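You operate a simulated robot arm through the tools that you are given. There is no shell and no other tool.

Carry out the task below with a simulated robot arm. There is one attempt and no reset: what you move stays moved.

Task
Send the Table to the headphones with Phones at about 4.
Fine: Phones goes down to 0 before the plug goes in; choose the channel on the channel dial; the headphones stay on their hook; faders, mutes and other controls stay.

The check looks at the end state, three seconds after you hand in, the way a careful person would. Anything else that was tipped, shoved, dropped, spilled or broken makes it a failure.

Robot
A 7-joint arm with a two-finger parallel gripper, fixed in place. Base frame: the origin is on the floor under the middle of its stand, x ahead of it, y to its left, z up. Units: mm, rad, N and s.
It reaches about 1147 mm from its shoulder. Its first joint turns from -2.897 to 2.897 rad. Payload 3.43 kg.
The tool frame sits at the grasp point between the pads (the TCP): z along the fingers, y along the line on which they close. The tips reach 30 mm beyond it. Largest opening 94 mm; finger width 28, thickness 10; the body of the gripper, 50 by 96 mm, starts 55 mm behind the TCP.
Orientation is that of the tool frame in the base frame, as a unit quaternion [x, y, z, w]. With the fingers straight down and closing along the base's y, the tool's x points along the base's -x, its y along +y and its z along -z.

Tools
- The arm moves only by the tool play_rows. Its argument "plan" is a list that holds one entry, the list of rows, each a list of 6 numbers: the shift along the base's x, y, z in mm, then the turn, a rotation vector about the base's x, y, z in rad. In form: [[[x, y, z, rx, ry, rz], ...]]. A call has 1 to 20 rows; each row is the pose to reach, as a shift and turn from the pose commanded when the call began. "hand" is the opening, from 0 (shut) to 1 (fully open), set as the call begins (left out, the last holds). A row lasts 0.2 s, in which the tool goes at most 50 mm and 0.15 rad; a call with a longer step from one row to the next is refused whole, and so is a gripper value outside its range. A pose out of reach is approached as far as the arm can. The call stops where the force on the tool passes 40 N (or 10 N more than at its start, if that is more) or the arm is blocked; 0.2 s more then pass. Each finger travels about 45 mm/s and halts on what it meets, pressing with about 34 N; the grip force reading is that of the motor and also rises with nothing between the fingers. The clock runs only during rows and for 0.2 s after the last one: add rows that repeat a pose to give the fingers time. The reply holds the time, the measured pose of the TCP, the force on the tool along the base axes, the opening and the grip force, in the units named above and with some noise, with the torque about the TCP (base axes, N m) and any sound that the robot's microphone picked up.
- Cameras (640 x 400 px; columns grow to the right, rows downward): "scene" is fixed at [398.3, 648.1, 1398.9]; the picture's right is [-1.00, 0.09, 0.00], its down [0.08, 0.86, -0.50] and it looks along [-0.04, -0.50, -0.86] (base axes); focal length 224 px, centre (320, 200). "wrist" rides on the gripper at [76, 14, -102] in the tool frame; the picture's right is [-0.18, 0.98, 0.00], its down [-0.75, -0.14, -0.64] and it looks along [-0.63, -0.12, 0.77] (tool axes); focal length 243 px, centre (320, 200). There is no depth. A picture from a camera that has moved, and an enlarged one, comes with that camera's place and axes in the base frame and with its lens.
- get_image(camera): a new picture of that camera. The clock stands still meanwhile.
- zoom(camera, box): a new picture of the part [left, top, right, bottom] of that camera's present view, enlarged. The clock stands still meanwhile.
- close_job(): hands the job in; it is judged then, once.

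Places have to be worked out from the pictures, the camera data and where the tool is seen. Open the gripper and draw the arm clear of the work before you hand the job in, unless the task says otherwise.

The tools are called after "Emit:" by a JSON object that holds its "api" and its "payload". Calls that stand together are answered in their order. play_rows: Moves the arm, as the interface text tells. Its arguments: {"type":"object","properties":{"plan":{"type":"array"},"hand":{"type":"number"}},"required":["plan"]} The other tools are called the same way: get_image (camera) takes a picture; zoom (camera, box) takes an enlarged picture of a part of a camera's view; close_job () hands the job in.

At the start:

```text
time_s: 0.0
tcp_pos: [302.2, 416.1, 1178.2]
tcp_rot: [0.0, 1.0, 0.0, 0.0]
force: [0.4, 0.1, 0.6]
ft_torque: [0.01, 0.0, 0.02]
width: 93.9
finger_force: 0.0
```

scene: 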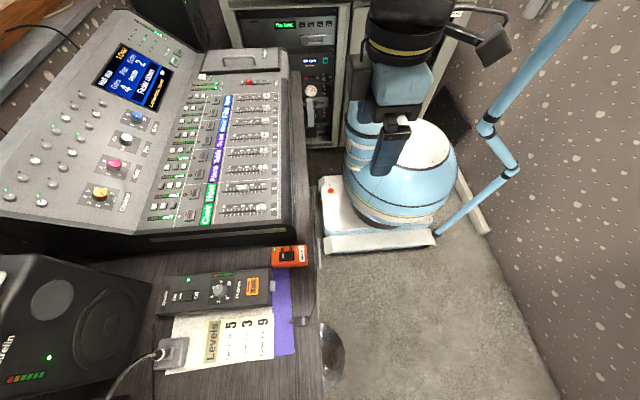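
wrist: 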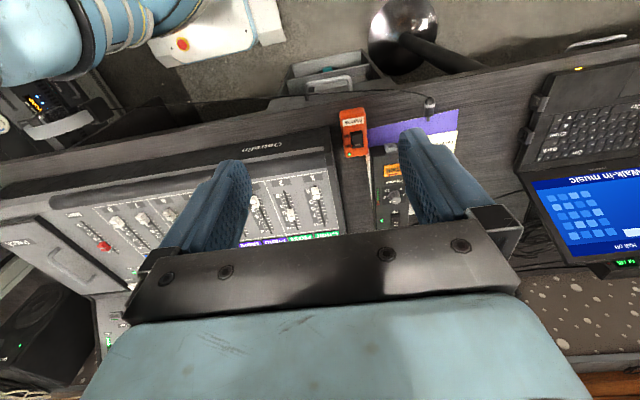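

The first pictures show a mixer, a small black box with a knob and switch near the purple card, an orange box and a plug with a cable. I zoom in for detail before moving anything.

Emit:
{"api": "zoom", "payload": {"camera": "scene", "box": [140, 230, 340, 390]}}

Emit:
{"api": "zoom", "payload": {"camera": "scene", "box": [150, 250, 320, 320]}}

Emit:
{"api": "zoom", "payload": {"camera": "scene", "box": [0, 20, 200, 240]}}

Emit:
{"api": "zoom", "payload": {"camera": "wrist", "box": [320, 80, 480, 240]}}

Emit:
{"api": "zoom", "payload": {"camera": "scene", "box": [130, 60, 300, 240]}}

```text
2.50 times, centred on (240, 310) of scene
camera zoom: at [398.3, 648.1, 1398.9], right [-1.0, 0.09, 0.0], down [0.08, 0.86, -0.5], along [-0.04, -0.5, -0.86], focal length 559 px, centre (520, -75)
```

zoom: 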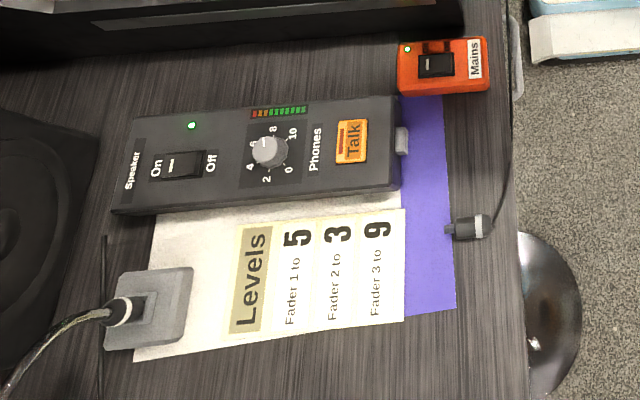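

```text
3.76 times, centred on (235, 285) of scene
camera zoom: at [398.3, 648.1, 1398.9], right [-1.0, 0.09, 0.0], down [0.08, 0.86, -0.5], along [-0.04, -0.5, -0.86], focal length 842 px, centre (640, -120)
```

zoom: 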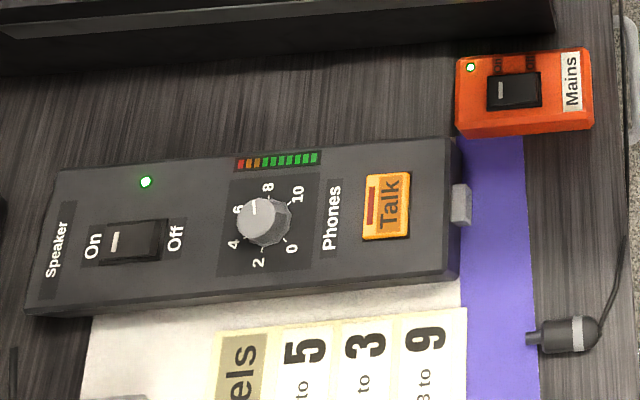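

```text
1.82 times, centred on (100, 130) of scene
camera zoom: at [398.3, 648.1, 1398.9], right [-1.0, 0.09, 0.0], down [0.08, 0.86, -0.5], along [-0.04, -0.5, -0.86], focal length 407 px, centre (720, 327)
```

zoom: 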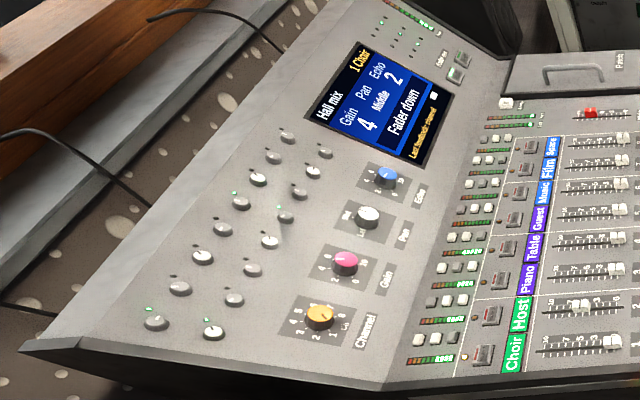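

```text
2.50 times, centred on (400, 160) of wrist
camera zoom: at [225.1, 431.0, 1281.1], right [0.18, 0.98, 0.0], down [0.75, -0.14, 0.64], along [0.63, -0.12, -0.77], focal length 606 px, centre (120, 300)
```

zoom: 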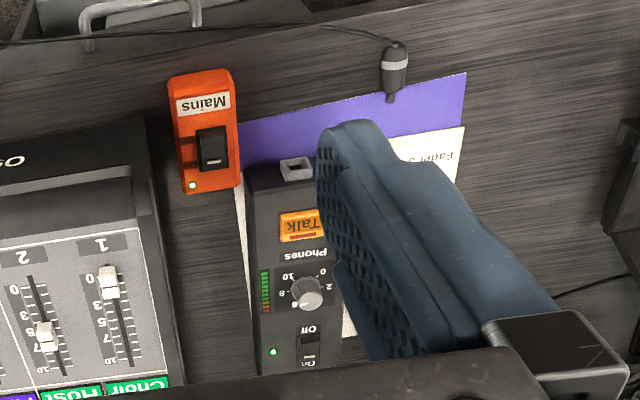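

```text
2.22 times, centred on (215, 150) of scene
camera zoom: at [398.3, 648.1, 1398.9], right [-1.0, 0.09, 0.0], down [0.08, 0.86, -0.5], along [-0.04, -0.5, -0.86], focal length 497 px, centre (553, 311)
```

zoom: 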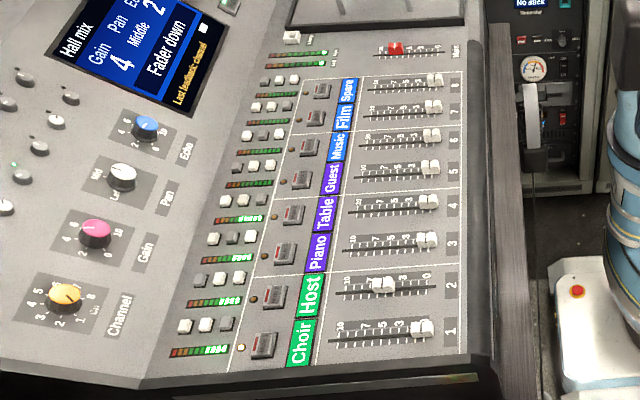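

The console's strips seem to read 1 Choir, 2 Host, 3 Piano, 4 Table, 5 Guest and so on. I move the wrist camera over the console, staying high and well clear, to read the labels and the small buttons.

Emit:
{"api": "play_rows", "payload": {"plan": [[[30, -40, 10, 0, 0, 0], [60, -80, 20, 0, 0, 0], [80, -120, 30, 0, 0, 0], [100, -160, 40, 0, 0, 0], [120, -200, 50, 0, 0, 0], [140, -216, 60, 0, 0, 0], [140, -216, 60, 0, 0, 0]]]}}

Emit:
{"api": "get_image", "payload": {"camera": "wrist"}}

Emit:
{"api": "get_image", "payload": {"camera": "scene"}}

```text
refused: row 1 steps farther than a row can; nothing moved
```

```text
taken
camera wrist: at [225.1, 431.0, 1281.1], right [0.18, 0.98, 0.0], down [0.75, -0.14, 0.64], along [0.63, -0.12, -0.77], focal length 243 px, centre (320, 200)
```

wrist: 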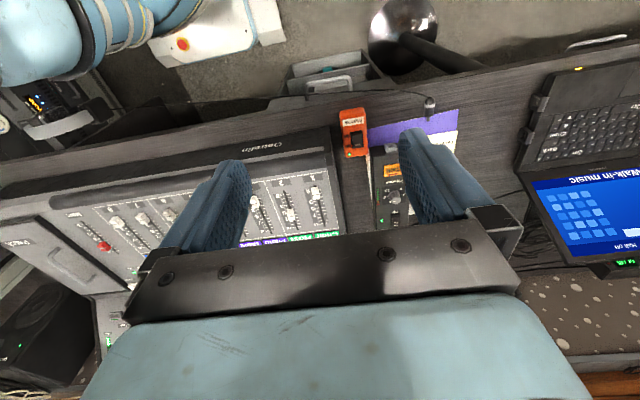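

```text
taken
```

scene: 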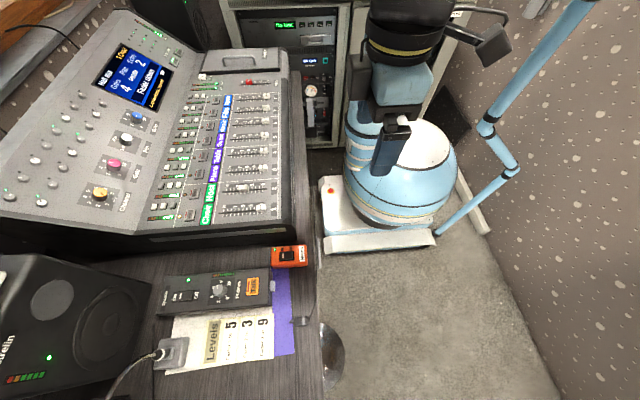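

The first row was just over the 50 mm limit, so nothing moved. I repeat the same move with shorter steps.

Emit:
{"api": "play_rows", "payload": {"plan": [[[20, -30, 10, 0, 0, 0], [40, -65, 20, 0, 0, 0], [60, -100, 30, 0, 0, 0], [80, -135, 40, 0, 0, 0], [100, -170, 50, 0, 0, 0], [120, -200, 60, 0, 0, 0], [140, -216, 60, 0, 0, 0], [140, -216, 60, 0, 0, 0]]]}}

Emit:
{"api": "get_image", "payload": {"camera": "wrist"}}

Emit:
{"api": "get_image", "payload": {"camera": "scene"}}

```text
time_s: 1.8
tcp_pos: [443.1, 200.9, 1238.2]
tcp_rot: [0.0, 1.0, 0.0, 0.0]
force: [-0.2, -1.3, 0.7]
ft_torque: [0.01, 0.0, 0.0]
width: 94.2
finger_force: 0.0
```

```text
taken
camera wrist: at [366.9, 216.6, 1340.7], right [0.18, 0.98, 0.0], down [0.75, -0.14, 0.64], along [0.63, -0.12, -0.77], focal length 243 px, centre (320, 200)
```

wrist: 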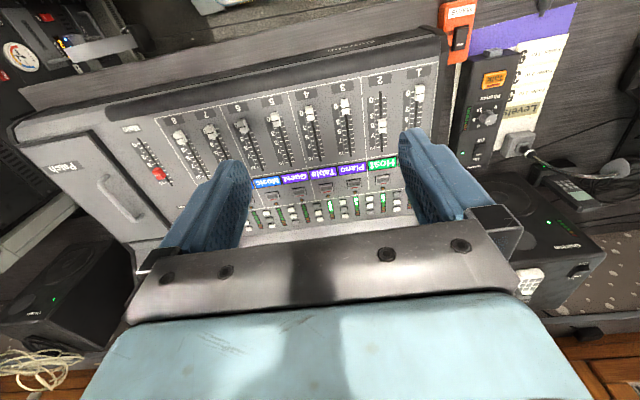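

```text
taken
```

scene: 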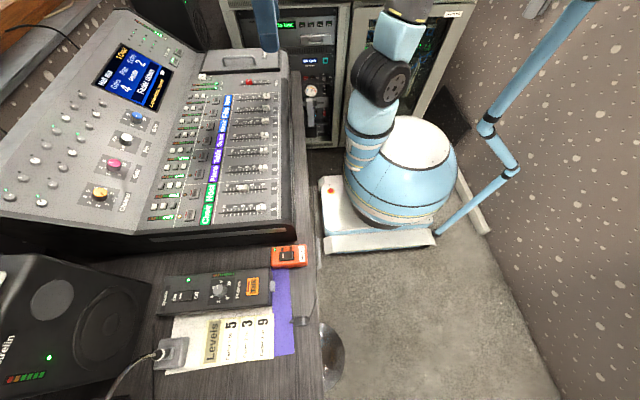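

I now zoom on the screen, the channel dial and the strip buttons from both cameras.

Emit:
{"api": "zoom", "payload": {"camera": "scene", "box": [90, 30, 190, 110]}}

Emit:
{"api": "zoom", "payload": {"camera": "scene", "box": [70, 150, 150, 220]}}

Emit:
{"api": "zoom", "payload": {"camera": "scene", "box": [140, 120, 240, 230]}}

Emit:
{"api": "zoom", "payload": {"camera": "wrist", "box": [240, 150, 420, 240]}}

Emit:
{"api": "zoom", "payload": {"camera": "wrist", "box": [430, 0, 600, 160]}}

Emit:
{"api": "zoom", "payload": {"camera": "scene", "box": [140, 10, 200, 70]}}

```text
5.00 times, centred on (140, 70) of scene
camera zoom: at [398.3, 648.1, 1398.9], right [-1.0, 0.09, 0.0], down [0.08, 0.86, -0.5], along [-0.04, -0.5, -0.86], focal length 1118 px, centre (1220, 850)
```

zoom: 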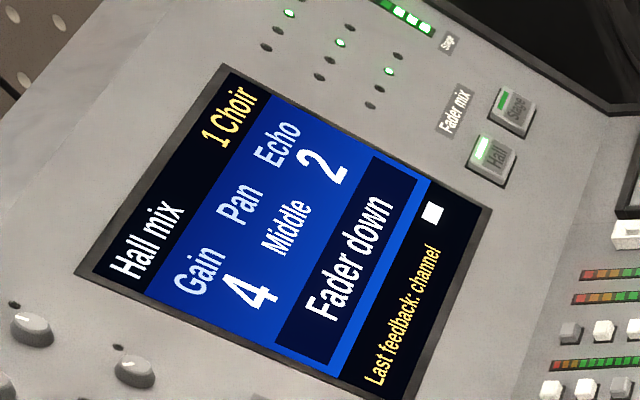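

```text
5.71 times, centred on (110, 185) of scene
camera zoom: at [398.3, 648.1, 1398.9], right [-1.0, 0.09, 0.0], down [0.08, 0.86, -0.5], along [-0.04, -0.5, -0.86], focal length 1278 px, centre (1520, 286)
```

zoom: 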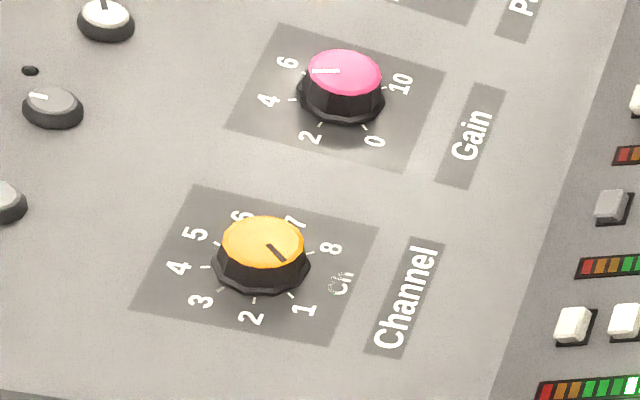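

```text
3.64 times, centred on (190, 175) of scene
camera zoom: at [398.3, 648.1, 1398.9], right [-1.0, 0.09, 0.0], down [0.08, 0.86, -0.5], along [-0.04, -0.5, -0.86], focal length 813 px, centre (793, 291)
```

zoom: 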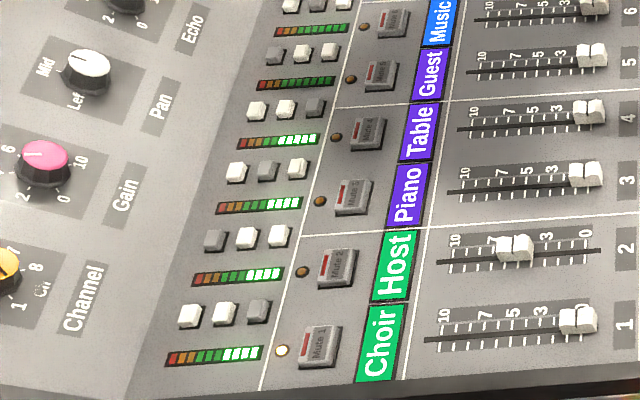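

```text
3.56 times, centred on (330, 195) of wrist
camera zoom: at [366.9, 216.6, 1340.7], right [0.18, 0.98, 0.0], down [0.75, -0.14, 0.64], along [0.63, -0.12, -0.77], focal length 863 px, centre (284, 218)
```

zoom: 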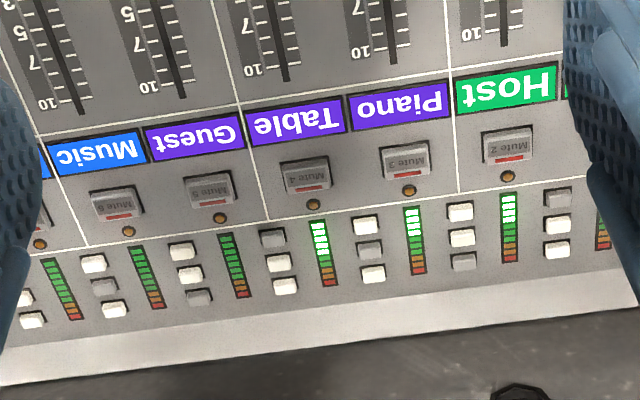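

```text
2.50 times, centred on (515, 80) of wrist
camera zoom: at [366.9, 216.6, 1340.7], right [0.18, 0.98, 0.0], down [0.75, -0.14, 0.64], along [0.63, -0.12, -0.77], focal length 606 px, centre (-168, 500)
```

zoom: 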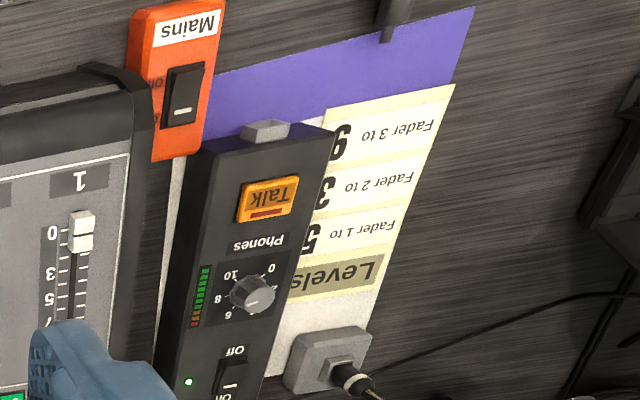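

```text
6.67 times, centred on (170, 40) of scene
camera zoom: at [398.3, 648.1, 1398.9], right [-1.0, 0.09, 0.0], down [0.08, 0.86, -0.5], along [-0.04, -0.5, -0.86], focal length 1491 px, centre (1320, 1267)
```

zoom: 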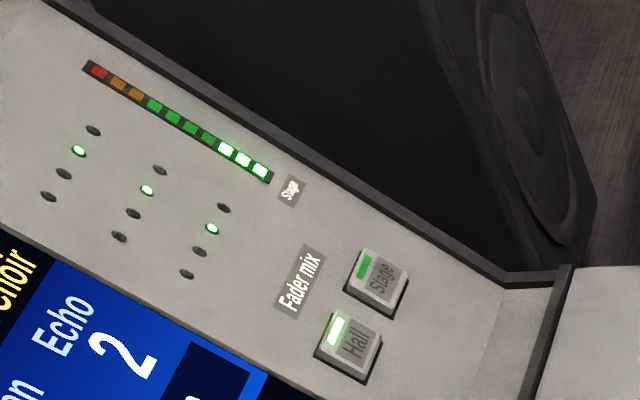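

Readings: the screen shows "Hall mix, 1 Choir", the dial points at 1, and strip 4 is Table. Triangulating puts the jack near (515, 540, 774) and the plug near (455, 626, 752), nose toward +x. I go back over the phones box at a safe height for a closer look.

Emit:
{"api": "play_rows", "payload": {"plan": [[[0, 45, 0, 0, 0, 0], [0, 90, 0, 0, 0, 0], [0, 135, 0, 0, 0, 0], [0, 180, 0, 0, 0, 0], [0, 225, -20, 0, 0, 0], [10, 265, -45, 0, 0, 0], [10, 300, -75, 0, 0, 0], [20, 330, -110, 0, 0, 0], [20, 350, -150, 0, 0, 0], [20, 365, -195, 0, 0, 0], [20, 375, -240, 0, 0, 0], [20, 375, -280, 0, 0, 0], [20, 375, -280, 0, 0, 0]]]}}

Emit:
{"api": "get_image", "payload": {"camera": "wrist"}}

Emit:
{"api": "get_image", "payload": {"camera": "scene"}}

```text
time_s: 4.6
tcp_pos: [461.5, 574.3, 958.0]
tcp_rot: [0.0, 1.0, -0.001, 0.0]
force: [0.4, 1.2, 0.0]
ft_torque: [0.02, 0.0, -0.01]
width: 94.3
finger_force: 0.1
```

```text
taken
camera wrist: at [384.7, 589.1, 1061.0], right [0.18, 0.98, 0.0], down [0.75, -0.14, 0.64], along [0.63, -0.12, -0.77], focal length 243 px, centre (320, 200)
```

wrist: 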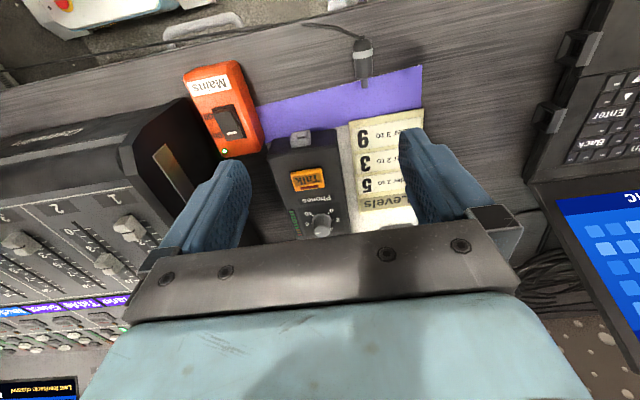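

```text
taken
```

scene: 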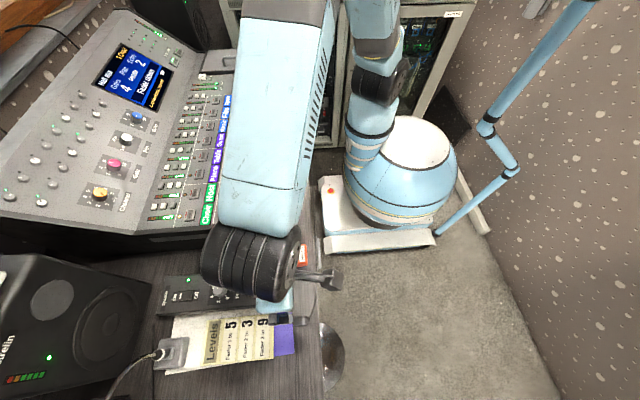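

Emit:
{"api": "zoom", "payload": {"camera": "wrist", "box": [260, 20, 440, 130]}}

Emit:
{"api": "zoom", "payload": {"camera": "wrist", "box": [250, 120, 400, 245]}}

Emit:
{"api": "zoom", "payload": {"camera": "wrist", "box": [150, 0, 400, 120]}}

```text
3.56 times, centred on (350, 75) of wrist
camera zoom: at [384.7, 589.1, 1061.0], right [0.18, 0.98, 0.0], down [0.75, -0.14, 0.64], along [0.63, -0.12, -0.77], focal length 863 px, centre (213, 644)
```

zoom: 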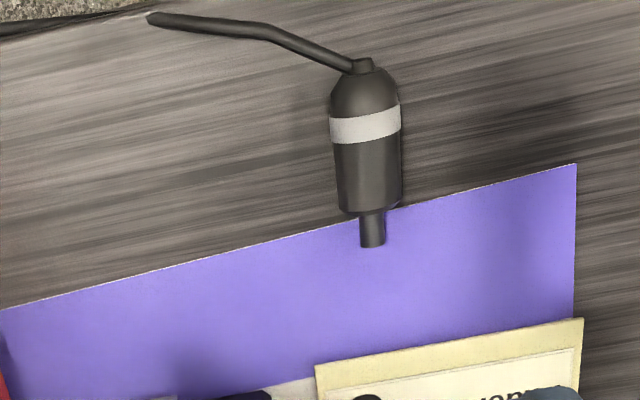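

```text
3.20 times, centred on (325, 182) of wrist
camera zoom: at [384.7, 589.1, 1061.0], right [0.18, 0.98, 0.0], down [0.75, -0.14, 0.64], along [0.63, -0.12, -0.77], focal length 776 px, centre (304, 256)
```

zoom: 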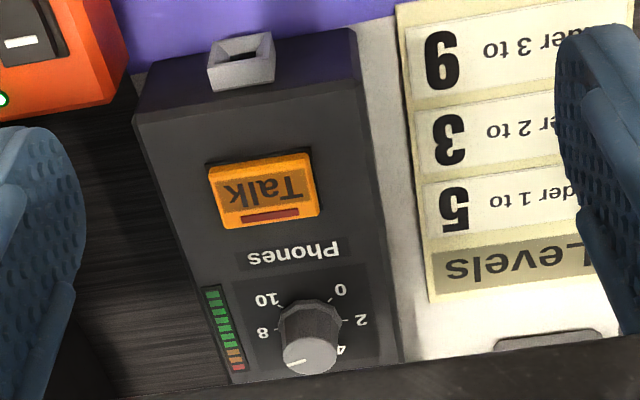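

```text
2.56 times, centred on (275, 60) of wrist
camera zoom: at [384.7, 589.1, 1061.0], right [0.18, 0.98, 0.0], down [0.75, -0.14, 0.64], along [0.63, -0.12, -0.77], focal length 621 px, centre (435, 558)
```

zoom: 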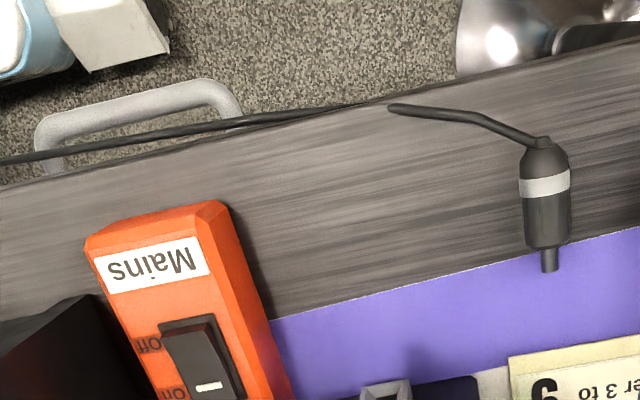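

The jack is a grey socket on the -x end of the box, and the plug lies on the desk with its nose toward it. The Phones knob works out near (643, 545, 795), so I move above it to read the pointer.

Emit:
{"api": "play_rows", "payload": {"plan": [[[40, -5, 0, 0, 0, 0], [80, -10, 0, 0, 0, 0], [120, -20, 0, 0, 0, 0], [155, -30, 0, 0, 0, 0], [175, -30, -20, 0, 0, 0], [175, -30, -40, 0, 0, 0], [175, -30, -40, 0, 0, 0]]]}}

Emit:
{"api": "get_image", "payload": {"camera": "wrist"}}

Emit:
{"api": "zoom", "payload": {"camera": "wrist", "box": [220, 20, 420, 160]}}

```text
time_s: 6.2
tcp_pos: [638.3, 545.3, 919.9]
tcp_rot: [0.0, 1.0, 0.0, 0.0]
force: [0.1, 0.1, -0.7]
ft_torque: [0.01, 0.0, 0.01]
width: 93.9
finger_force: 0.1
```

```text
taken
camera wrist: at [561.2, 560.3, 1021.2], right [0.18, 0.98, 0.0], down [0.75, -0.14, 0.64], along [0.63, -0.12, -0.77], focal length 243 px, centre (320, 200)
```

wrist: 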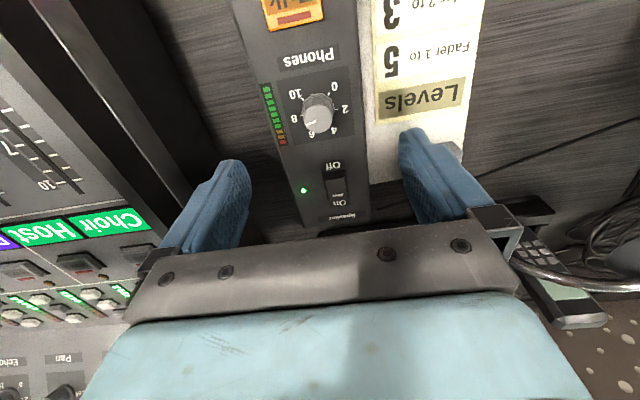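

```text
2.86 times, centred on (320, 90) of wrist
camera zoom: at [561.2, 560.3, 1021.2], right [0.18, 0.98, 0.0], down [0.75, -0.14, 0.64], along [0.63, -0.12, -0.77], focal length 693 px, centre (320, 514)
```

zoom: 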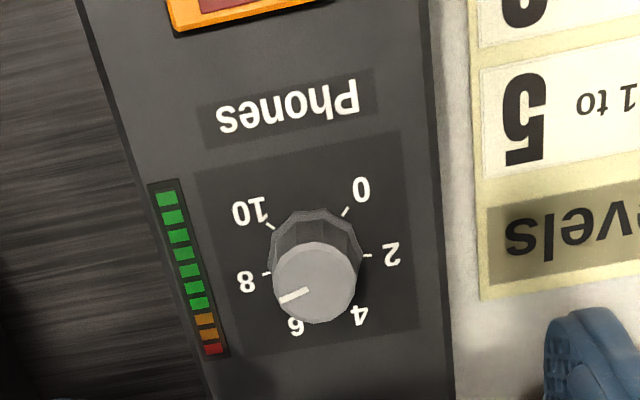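

The Phones pointer sits between 6 and 8, with the knob axis near (641.5, 543.5), its panel at z≈790 and its top at z≈813. I zoom in to read the pointer accurately before gripping.

Emit:
{"api": "zoom", "payload": {"camera": "wrist", "box": [280, 70, 360, 140]}}

Emit:
{"api": "zoom", "payload": {"camera": "scene", "box": [190, 260, 250, 310]}}

```text
5.71 times, centred on (320, 105) of wrist
camera zoom: at [561.2, 560.3, 1021.2], right [0.18, 0.98, 0.0], down [0.75, -0.14, 0.64], along [0.63, -0.12, -0.77], focal length 1386 px, centre (320, 743)
```

zoom: 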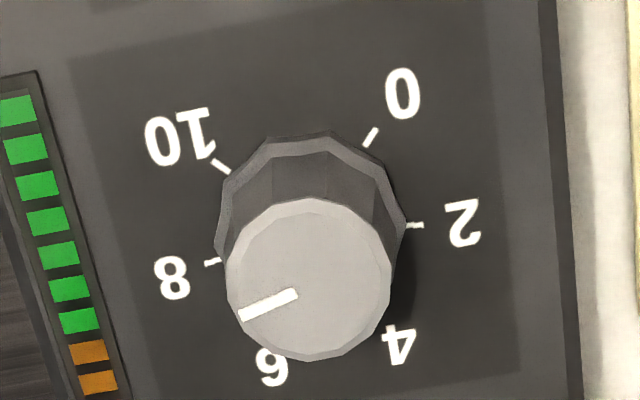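

```text
8.00 times, centred on (220, 285) of scene
camera zoom: at [398.3, 648.1, 1398.9], right [-1.0, 0.09, 0.0], down [0.08, 0.86, -0.5], along [-0.04, -0.5, -0.86], focal length 1790 px, centre (1120, -480)
```

zoom: 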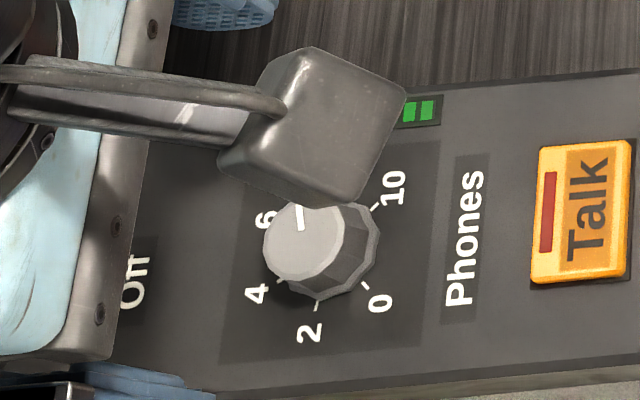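

The pointer reads about 7.7, so 0 is roughly 3.6 rad counter-clockwise seen from above. I partly close the gripper and yaw by -1.0 rad at this height, so the turn can be done in grips from -1 to +1 rad.

Emit:
{"api": "play_rows", "payload": {"plan": [[[4.2, -1.3, 0, 0, 0, -0.14], [4.2, -1.3, 0, 0, 0, -0.28], [4.2, -1.3, 0, 0, 0, -0.42], [4.2, -1.3, 0, 0, 0, -0.56], [4.2, -1.3, 0, 0, 0, -0.7], [4.2, -1.3, 0, 0, 0, -0.84], [4.2, -1.3, 0, 0, 0, -0.98], [4.2, -1.3, 0, 0, 0, -1.1], [4.2, -1.3, 0, 0, 0, -1.1]]], "hand": 0.5}}

Emit:
{"api": "get_image", "payload": {"camera": "wrist"}}

Emit:
{"api": "get_image", "payload": {"camera": "scene"}}

```text
time_s: 8.2
tcp_pos: [642.1, 542.6, 920.4]
tcp_rot: [0.524, 0.851, 0.0, 0.0]
force: [0.4, -1.2, -0.1]
ft_torque: [0.01, 0.0, 0.03]
width: 47.1
finger_force: 0.0
```

```text
taken
camera wrist: at [619.3, 618.4, 1021.7], right [0.96, 0.28, 0.0], down [0.21, -0.74, 0.64], along [0.18, -0.62, -0.77], focal length 243 px, centre (320, 200)
```

wrist: 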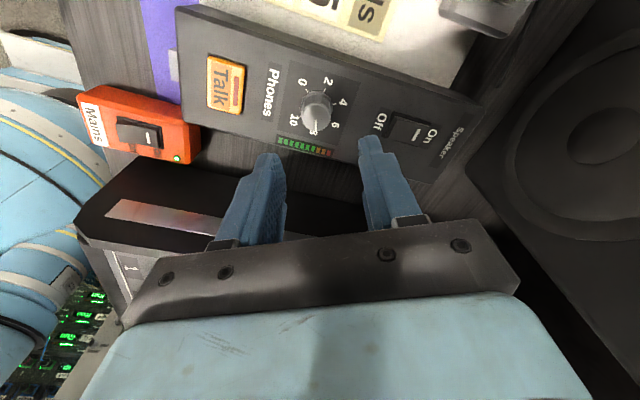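

```text
taken
```

scene: 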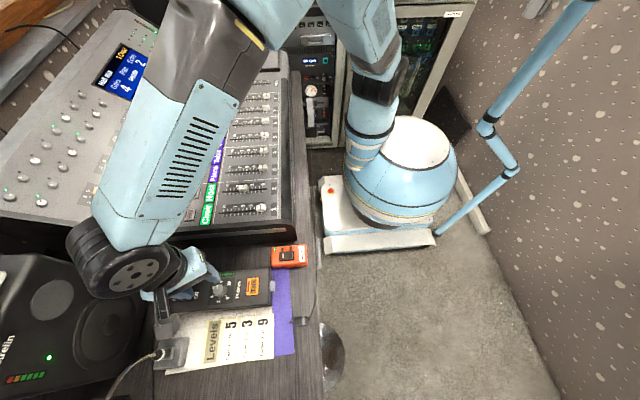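

The yaw worked with everything clear. I zoom on the knob from this second direction to cross-check its axis before descending.

Emit:
{"api": "zoom", "payload": {"camera": "wrist", "box": [270, 60, 370, 150]}}

```text
4.44 times, centred on (320, 105) of wrist
camera zoom: at [619.3, 618.4, 1021.7], right [0.96, 0.28, 0.0], down [0.21, -0.74, 0.64], along [0.18, -0.62, -0.77], focal length 1078 px, centre (320, 622)
```

zoom: 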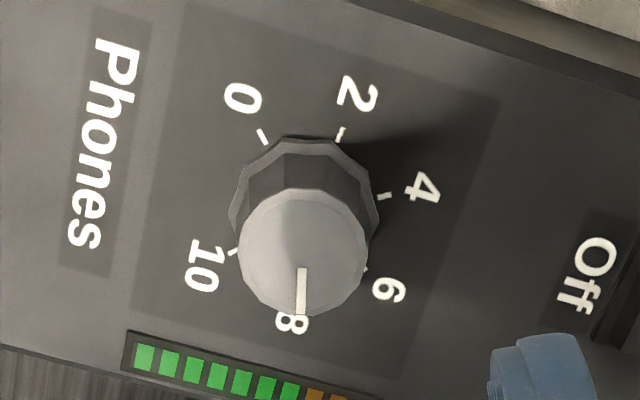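

Reconciling the three views gives the knob axis at (637.8, 544.4), panel z≈802 and knob top z≈823.5, so it is higher than I first thought. I descend in stages to just above the knob to verify alignment.

Emit:
{"api": "play_rows", "payload": {"plan": [[[-3.6, 0.6, -20, 0, 0, 0], [-3.6, 0.6, -40, 0, 0, 0], [-3.6, 0.6, -52, 0, 0, 0], [-3.6, 0.6, -52, 0, 0, 0]]]}}

Emit:
{"api": "get_image", "payload": {"camera": "wrist"}}

Emit:
{"api": "zoom", "payload": {"camera": "scene", "box": [130, 240, 290, 340]}}

```text
time_s: 9.2
tcp_pos: [637.8, 544.4, 868.2]
tcp_rot: [0.524, 0.852, 0.0, 0.001]
force: [0.0, -0.4, 0.5]
ft_torque: [0.0, -0.03, -0.02]
width: 46.9
finger_force: 0.1
```

```text
taken
camera wrist: at [615.5, 619.2, 969.7], right [0.96, 0.28, 0.0], down [0.22, -0.74, 0.64], along [0.18, -0.62, -0.77], focal length 243 px, centre (320, 200)
```

wrist: 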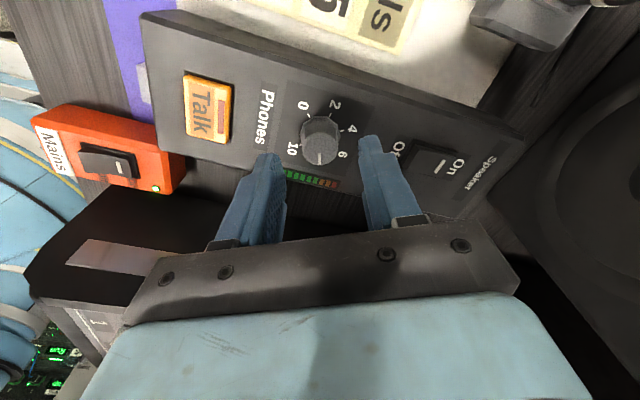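

```text
4.00 times, centred on (210, 290) of scene
camera zoom: at [398.3, 648.1, 1398.9], right [-1.0, 0.09, 0.0], down [0.08, 0.86, -0.5], along [-0.04, -0.5, -0.86], focal length 895 px, centre (760, -160)
```

zoom: 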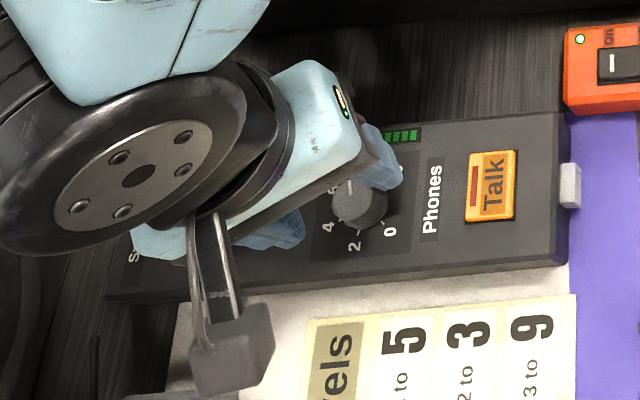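

The knob top sits where the tool axis projects, centred between the fingers. I lower 26 mm so the tips overlap the knob by about 13 mm and stay off the panel, then close gently onto it.

Emit:
{"api": "play_rows", "payload": {"plan": [[[0, 0, -10, 0, 0, 0], [0, 0, -18, 0, 0, 0], [0, 0, -26, 0, 0, 0], [0, 0, -26, 0, 0, 0]]]}}

Emit:
{"api": "get_image", "payload": {"camera": "wrist"}}

```text
time_s: 10.2
tcp_pos: [638.5, 544.5, 839.3]
tcp_rot: [0.523, 0.852, 0.0, 0.0]
force: [0.8, -0.6, 0.5]
ft_torque: [0.01, 0.0, 0.02]
width: 47.1
finger_force: 0.0
```

```text
taken
camera wrist: at [615.3, 618.9, 942.2], right [0.96, 0.28, 0.0], down [0.22, -0.74, 0.64], along [0.18, -0.62, -0.77], focal length 243 px, centre (320, 200)
```

wrist: 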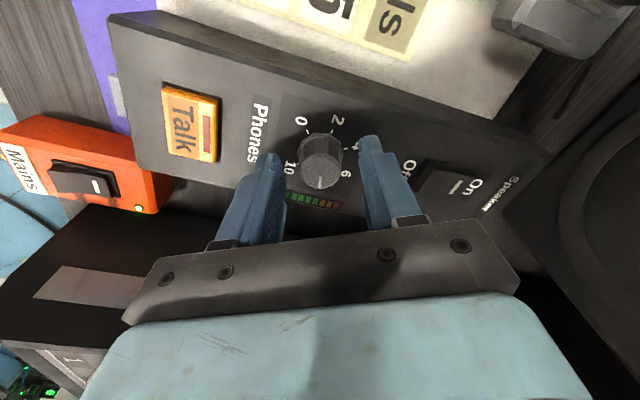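

No contact force, and the knob stands between the pads. I close on it while holding still.

Emit:
{"api": "play_rows", "payload": {"plan": [[[0, 0, 0, 0, 0, 0], [0, 0, 0, 0, 0, 0], [0, 0, 0, 0, 0, 0], [0, 0, 0, 0, 0, 0]]], "hand": 0.15}}

Emit:
{"api": "get_image", "payload": {"camera": "wrist"}}

```text
time_s: 11.2
tcp_pos: [639.2, 544.0, 840.6]
tcp_rot: [0.524, 0.852, 0.0, 0.0]
force: [2.5, 2.3, -0.4]
ft_torque: [-0.01, -0.11, 0.02]
width: 25.2
finger_force: 44.5
```

```text
taken
camera wrist: at [615.5, 618.9, 942.3], right [0.96, 0.28, 0.0], down [0.22, -0.74, 0.64], along [0.18, -0.62, -0.77], focal length 243 px, centre (320, 200)
```

wrist: 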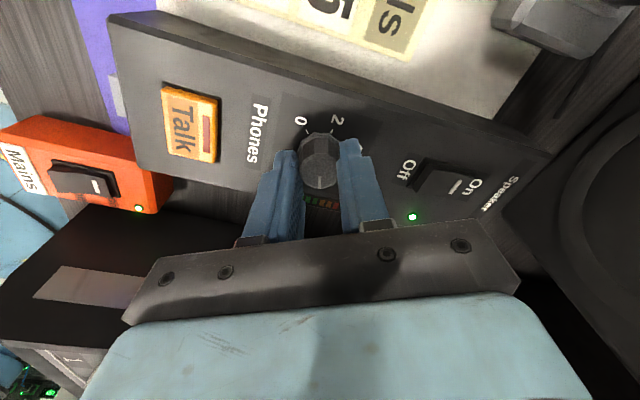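

The knob is held at 25.2 mm with little side force. I turn +0.45 rad (counter-clockwise from above, so toward lower values) as a test.

Emit:
{"api": "play_rows", "payload": {"plan": [[[0, 0, 0, 0, 0, 0.1], [0, 0, 0, 0, 0, 0.2], [0, 0, 0, 0, 0, 0.3], [0, 0, 0, 0, 0, 0.4], [0, 0, 0, 0, 0, 0.45], [0, 0, 0, 0, 0, 0.45]]]}}

Emit:
{"api": "zoom", "payload": {"camera": "wrist", "box": [220, 80, 420, 240]}}

```text
time_s: 12.6
tcp_pos: [638.2, 542.7, 840.6]
tcp_rot: [0.319, 0.948, -0.001, -0.002]
force: [-8.6, -4.5, -16.4]
ft_torque: [-0.29, 0.0, 0.03]
width: 24.9
finger_force: 44.8
```

```text
2.50 times, centred on (320, 160) of wrist
camera zoom: at [585.5, 602.1, 942.4], right [0.74, 0.67, 0.0], down [0.52, -0.57, 0.64], along [0.43, -0.48, -0.77], focal length 606 px, centre (320, 300)
```

zoom: 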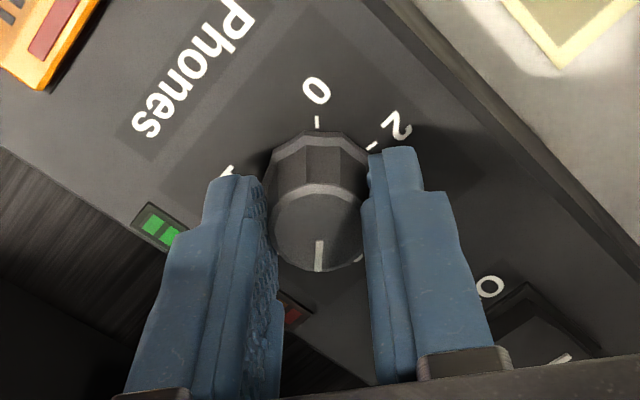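

The pointer turns with the gripper, the right way. There is a moderate side force, so I ease the tool about 1 mm toward (-x, -y) as I continue the turn in short steps.

Emit:
{"api": "play_rows", "payload": {"plan": [[[-0.7, -0.4, 0, 0, 0, 0], [-0.8, -0.4, 0.5, 0, 0, 0.1], [-0.8, -0.4, 0.5, 0, 0, 0.2], [-0.8, -0.4, 0.5, 0, 0, 0.3], [-0.8, -0.4, 0.5, 0, 0, 0.4], [-0.8, -0.4, 0.5, 0, 0, 0.45]]]}}

Emit:
{"api": "zoom", "payload": {"camera": "wrist", "box": [220, 80, 420, 240]}}

```text
time_s: 14.0
tcp_pos: [638.5, 544.6, 841.5]
tcp_rot: [0.1, 0.995, 0.0, -0.001]
force: [0.1, -0.6, -24.4]
ft_torque: [-0.02, 0.36, 0.03]
width: 24.9
finger_force: 45.0
```

```text
2.50 times, centred on (320, 160) of wrist
camera zoom: at [565.4, 573.5, 942.9], right [0.38, 0.93, 0.0], down [0.71, -0.29, 0.64], along [0.59, -0.24, -0.77], focal length 606 px, centre (320, 300)
```

zoom: 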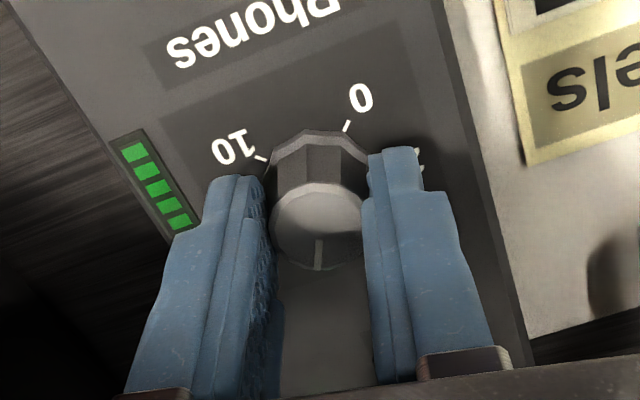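

The side force vanished, but the tool is being pulled down with 24 N, so I lower by about 1.5 mm to relieve that, then keep turning.

Emit:
{"api": "play_rows", "payload": {"plan": [[[0, 0, -0.8, 0, 0, 0], [0, 0, -1.5, 0, 0, 0], [0, 0, -1.5, 0, 0, 0]]]}}

```text
time_s: 14.8
tcp_pos: [637.6, 544.2, 840.8]
tcp_rot: [0.1, 0.995, -0.001, -0.001]
force: [1.2, -5.2, -5.4]
ft_torque: [-0.06, 0.95, 0.02]
width: 24.9
finger_force: 44.8
```

Vertical force is down to 5 N. I continue turning another 0.6 rad.

Emit:
{"api": "play_rows", "payload": {"plan": [[[0, 0, 0, 0, 0, 0.1], [0, 0, 0, 0, 0, 0.2], [0, 0, 0, 0, 0, 0.3], [0, 0, 0, 0, 0, 0.4], [0, 0, 0, 0, 0, 0.5], [0, 0, 0, 0, 0, 0.6], [0, 0, 0, 0, 0, 0.6]]]}}

Emit:
{"api": "zoom", "payload": {"camera": "wrist", "box": [220, 80, 420, 240]}}

```text
time_s: 16.4
tcp_pos: [637.9, 544.6, 840.2]
tcp_rot: [-0.198, 0.98, 0.001, 0.0]
force: [5.9, -5.9, 15.5]
ft_torque: [-0.61, 0.96, 0.03]
width: 25.1
finger_force: 45.1
```

```text
2.50 times, centred on (320, 160) of wrist
camera zoom: at [561.3, 527.5, 942.8], right [-0.21, 0.98, 0.0], down [0.75, 0.16, 0.64], along [0.63, 0.14, -0.77], focal length 606 px, centre (320, 300)
```

zoom: 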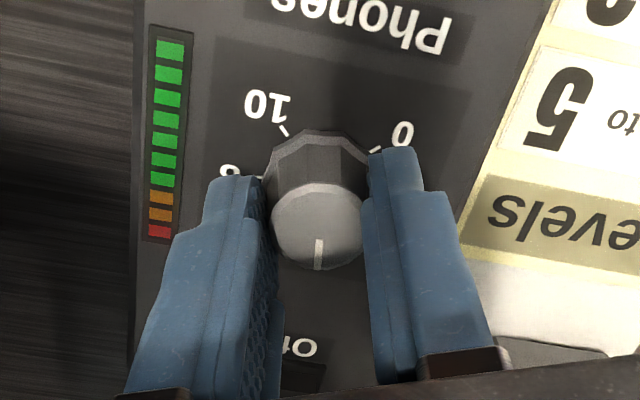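

The turn is tracking: 1.5 rad done, pointer now about 4.6. I ease the height up 1 mm and continue another 0.6 rad.

Emit:
{"api": "play_rows", "payload": {"plan": [[[0.3, -0.3, 1, 0, 0, 0], [0.3, -0.3, 1, 0, 0, 0.1], [0.3, -0.3, 1, 0, 0, 0.2], [0.3, -0.3, 1, 0, 0, 0.3], [0.3, -0.3, 1, 0, 0, 0.4], [0.3, -0.3, 1, 0, 0, 0.5], [0.3, -0.3, 1, 0, 0, 0.6], [0.3, -0.3, 1, 0, 0, 0.6]]]}}

Emit:
{"api": "zoom", "payload": {"camera": "wrist", "box": [220, 80, 420, 240]}}

```text
time_s: 18.2
tcp_pos: [636.8, 543.4, 841.6]
tcp_rot: [-0.479, 0.878, -0.001, 0.0]
force: [11.2, -6.0, 5.7]
ft_torque: [-0.2, -0.21, 0.02]
width: 24.9
finger_force: 44.4
```

```text
2.50 times, centred on (320, 160) of wrist
camera zoom: at [584.1, 487.6, 943.0], right [-0.73, 0.69, 0.0], down [0.53, 0.56, 0.64], along [0.44, 0.47, -0.77], focal length 606 px, centre (320, 300)
```

zoom: 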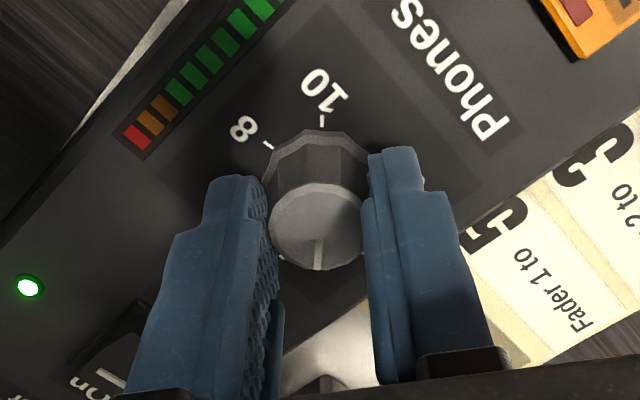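

Turned 2.1 rad so far, pointer near 3.3. Rather than swing the wrist camera toward the console, I release, rise 40 mm and rewind the yaw for a second grip.

Emit:
{"api": "play_rows", "payload": {"plan": [[[0, 0, 0, 0, 0, 0], [0, 0, 0, 0, 0, 0], [0, 0, 0, 0, 0, 0], [0, 0, 15, 0, 0, 0], [0, 0, 40, 0, 0, 0], [0, 0, 40, 0, 0, -0.15], [0, 0, 40, 0, 0, -0.3], [0, 0, 40, 0, 0, -0.45], [0, 0, 40, 0, 0, -0.6], [0, 0, 40, 0, 0, -0.75], [0, 0, 40, 0, 0, -0.9], [0, 0, 40, 0, 0, -1.05], [0, 0, 40, 0, 0, -1.2], [0, 0, 40, 0, 0, -1.35], [0, 0, 40, 0, 0, -1.5], [0, 0, 40, 0, 0, -1.65], [0, 0, 40, 0, 0, -1.8], [0, 0, 40, 0, 0, -1.8]]], "hand": 0.5}}

Emit:
{"api": "get_image", "payload": {"camera": "wrist"}}

Emit:
{"api": "zoom", "payload": {"camera": "wrist", "box": [260, 80, 380, 180]}}

```text
time_s: 22.0
tcp_pos: [638.1, 543.9, 880.8]
tcp_rot: [0.391, 0.92, 0.0, 0.0]
force: [-0.2, -0.5, 0.0]
ft_torque: [0.0, -0.01, -0.02]
width: 47.1
finger_force: 0.2
```

```text
taken
camera wrist: at [594.0, 609.2, 983.0], right [0.83, 0.55, 0.0], down [0.42, -0.64, 0.64], along [0.35, -0.54, -0.77], focal length 243 px, centre (320, 200)
```

wrist: 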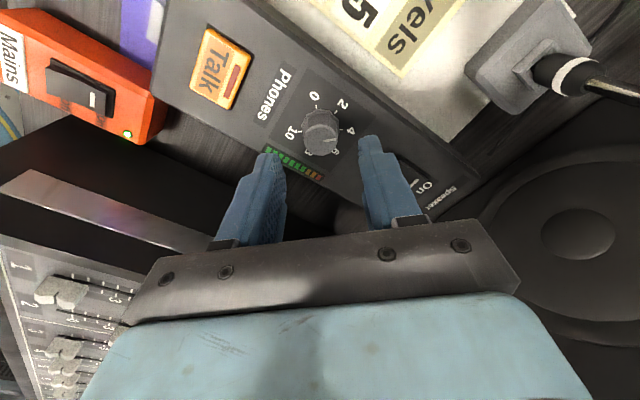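

```text
4.00 times, centred on (320, 130) of wrist
camera zoom: at [594.0, 609.2, 983.0], right [0.83, 0.55, 0.0], down [0.42, -0.64, 0.64], along [0.35, -0.54, -0.77], focal length 970 px, centre (320, 480)
```

zoom: 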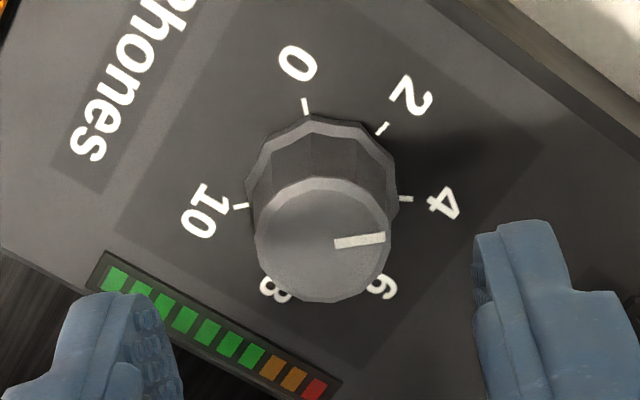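

The pointer now reads about 3.5, and the knob axis again works out at (637.9, 544.4). I descend for the second grip.

Emit:
{"api": "play_rows", "payload": {"plan": [[[0.4, 0.4, -15, 0, 0, 0], [0.4, 0.4, -30, 0, 0, 0], [0.4, 0.4, -40, 0, 0, 0], [0.4, 0.4, -40, 0, 0, 0]]]}}

Emit:
{"api": "play_rows", "payload": {"plan": [[[0, 0, 0, 0, 0, 0], [0, 0, 0, 0, 0, 0], [0, 0, 0, 0, 0, 0], [0, 0, 0, 0, 0, 0]]], "hand": 0.15}}

```text
time_s: 23.0
tcp_pos: [638.6, 543.9, 841.5]
tcp_rot: [0.39, 0.921, 0.0, -0.001]
force: [0.2, -0.2, -0.2]
ft_torque: [0.01, 0.04, 0.01]
width: 47.0
finger_force: 0.0
```

```text
time_s: 24.0
tcp_pos: [639.0, 543.2, 841.5]
tcp_rot: [0.39, 0.921, 0.0, 0.0]
force: [4.5, 3.0, -1.7]
ft_torque: [0.12, -0.15, 0.01]
width: 25.5
finger_force: 44.6
```

The grip is good again at 25.5 mm. I turn +0.6 rad and watch the forces.

Emit:
{"api": "play_rows", "payload": {"plan": [[[0, 0, 0, 0, 0, 0.1], [0, 0, 0, 0, 0, 0.2], [0, 0, 0, 0, 0, 0.3], [0, 0, 0, 0, 0, 0.4], [0, 0, 0, 0, 0, 0.5], [0, 0, 0, 0, 0, 0.6], [0, 0, 0, 0, 0, 0.6]]]}}

Emit:
{"api": "zoom", "payload": {"camera": "wrist", "box": [220, 80, 420, 240]}}

```text
time_s: 25.6
tcp_pos: [637.7, 543.7, 841.6]
tcp_rot: [0.101, 0.995, 0.001, 0.0]
force: [3.8, -9.4, 6.0]
ft_torque: [-0.3, -0.37, -0.01]
width: 25.6
finger_force: 44.9
```

```text
2.50 times, centred on (320, 160) of wrist
camera zoom: at [565.7, 573.4, 943.4], right [0.38, 0.93, 0.0], down [0.71, -0.29, 0.64], along [0.59, -0.24, -0.77], focal length 606 px, centre (320, 300)
```

zoom: 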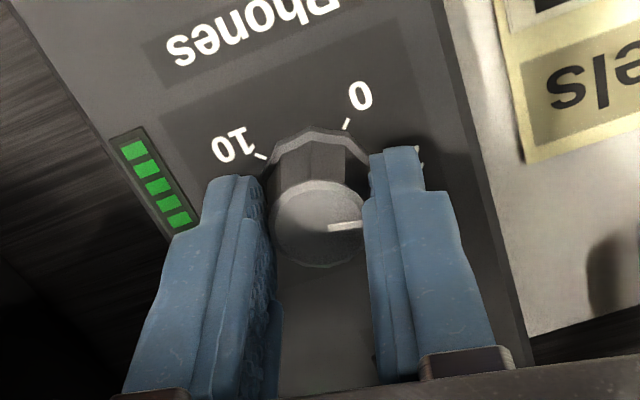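

Tracking well, pointer about 2.2. I continue 0.6 rad with a small side correction.

Emit:
{"api": "play_rows", "payload": {"plan": [[[0.2, -0.5, 0.3, 0, 0, 0.1], [0.2, -0.5, 0.3, 0, 0, 0.2], [0.2, -0.5, 0.3, 0, 0, 0.3], [0.2, -0.5, 0.3, 0, 0, 0.4], [0.2, -0.5, 0.3, 0, 0, 0.5], [0.2, -0.5, 0.3, 0, 0, 0.6], [0.2, -0.5, 0.3, 0, 0, 0.6]]]}}

Emit:
{"api": "zoom", "payload": {"camera": "wrist", "box": [220, 80, 420, 240]}}

```text
time_s: 27.2
tcp_pos: [638.0, 543.3, 841.0]
tcp_rot: [-0.198, 0.98, 0.001, 0.0]
force: [8.3, -0.4, -0.4]
ft_torque: [0.07, -0.46, -0.02]
width: 25.4
finger_force: 44.7
```

```text
2.50 times, centred on (320, 160) of wrist
camera zoom: at [561.7, 527.7, 943.4], right [-0.21, 0.98, 0.0], down [0.75, 0.16, 0.64], along [0.63, 0.14, -0.77], focal length 606 px, centre (320, 300)
```

zoom: 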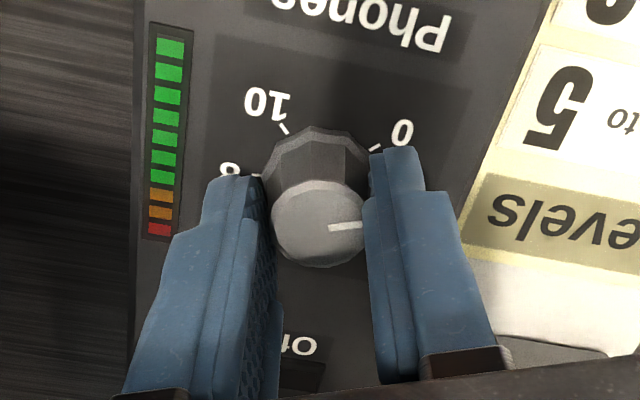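

About 1 left on the scale. I turn 0.45 rad more to reach 0, checking for a stop.

Emit:
{"api": "play_rows", "payload": {"plan": [[[0.4, 0, 0, 0, 0, 0.1], [0.4, 0, 0, 0, 0, 0.2], [0.4, 0, 0, 0, 0, 0.3], [0.4, 0, 0, 0, 0, 0.4], [0.4, 0, 0, 0, 0, 0.45], [0.4, 0, 0, 0, 0, 0.45]]]}}

Emit:
{"api": "zoom", "payload": {"camera": "wrist", "box": [220, 80, 420, 240]}}

```text
time_s: 28.6
tcp_pos: [638.7, 544.3, 840.4]
tcp_rot: [-0.412, 0.911, 0.001, -0.001]
force: [-1.3, 4.8, -4.6]
ft_torque: [0.37, -0.1, -0.27]
width: 25.4
finger_force: 44.7
```

```text
2.50 times, centred on (320, 160) of wrist
camera zoom: at [576.4, 496.3, 943.6], right [-0.62, 0.79, 0.0], down [0.6, 0.47, 0.64], along [0.5, 0.4, -0.77], focal length 606 px, centre (320, 300)
```

zoom: 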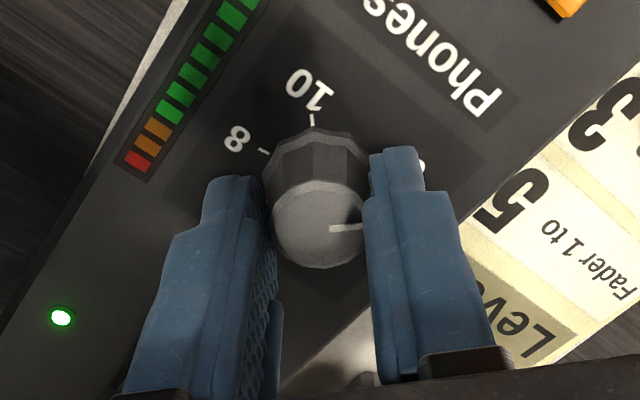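

A torque of -0.27 N·m appeared, so the knob has reached its end stop. I release, rise and check the pointer.

Emit:
{"api": "play_rows", "payload": {"plan": [[[0, 0, 0, 0, 0, 0], [0, 0, 0, 0, 0, 0], [0, 0, 0, 0, 0, 0], [0, 0, 15, 0, 0, 0], [0, 0, 40, 0, 0, 0], [0, 0, 60, 0, 0, -0.15], [0, 0, 80, 0, 0, -0.3], [0, 0, 80, 0, 0, -0.45], [0, 0, 80, 0, 0, -0.6], [0, 0, 80, 0, 0, -0.75], [0, 0, 80, 0, 0, -0.85], [0, 0, 80, 0, 0, -0.85]]], "hand": 0.5}}

Emit:
{"api": "get_image", "payload": {"camera": "wrist"}}

Emit:
{"api": "zoom", "payload": {"camera": "wrist", "box": [270, 70, 370, 150]}}

Emit:
{"api": "get_image", "payload": {"camera": "scene"}}

```text
time_s: 31.2
tcp_pos: [639.4, 543.3, 922.9]
tcp_rot: [0.0, 1.0, 0.001, 0.0]
force: [0.3, 0.5, 0.1]
ft_torque: [0.01, -0.01, -0.01]
width: 47.0
finger_force: 0.1
```

```text
taken
camera wrist: at [562.1, 558.0, 1024.3], right [0.19, 0.98, 0.0], down [0.75, -0.14, 0.64], along [0.63, -0.12, -0.77], focal length 243 px, centre (320, 200)
```

wrist: 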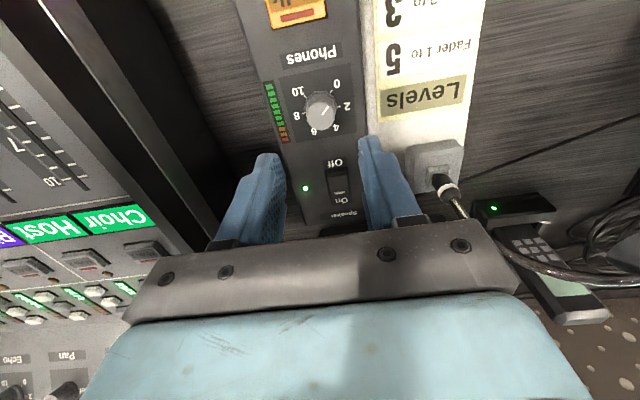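

```text
5.00 times, centred on (320, 110) of wrist
camera zoom: at [562.1, 558.0, 1024.3], right [0.19, 0.98, 0.0], down [0.75, -0.14, 0.64], along [0.63, -0.12, -0.77], focal length 1213 px, centre (320, 650)
```

zoom: 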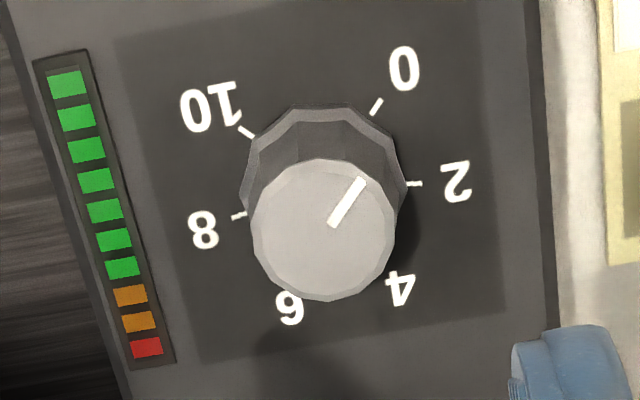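

```text
taken
```

scene: 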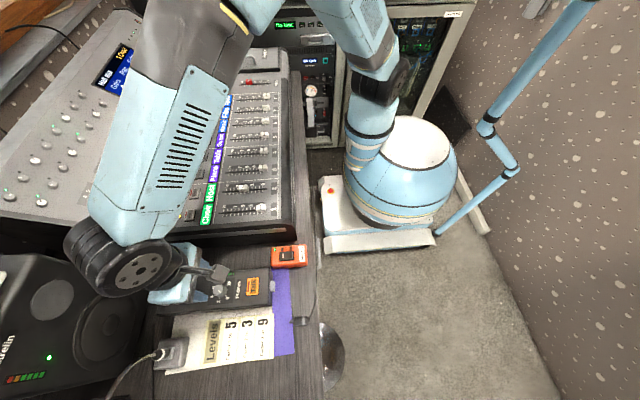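

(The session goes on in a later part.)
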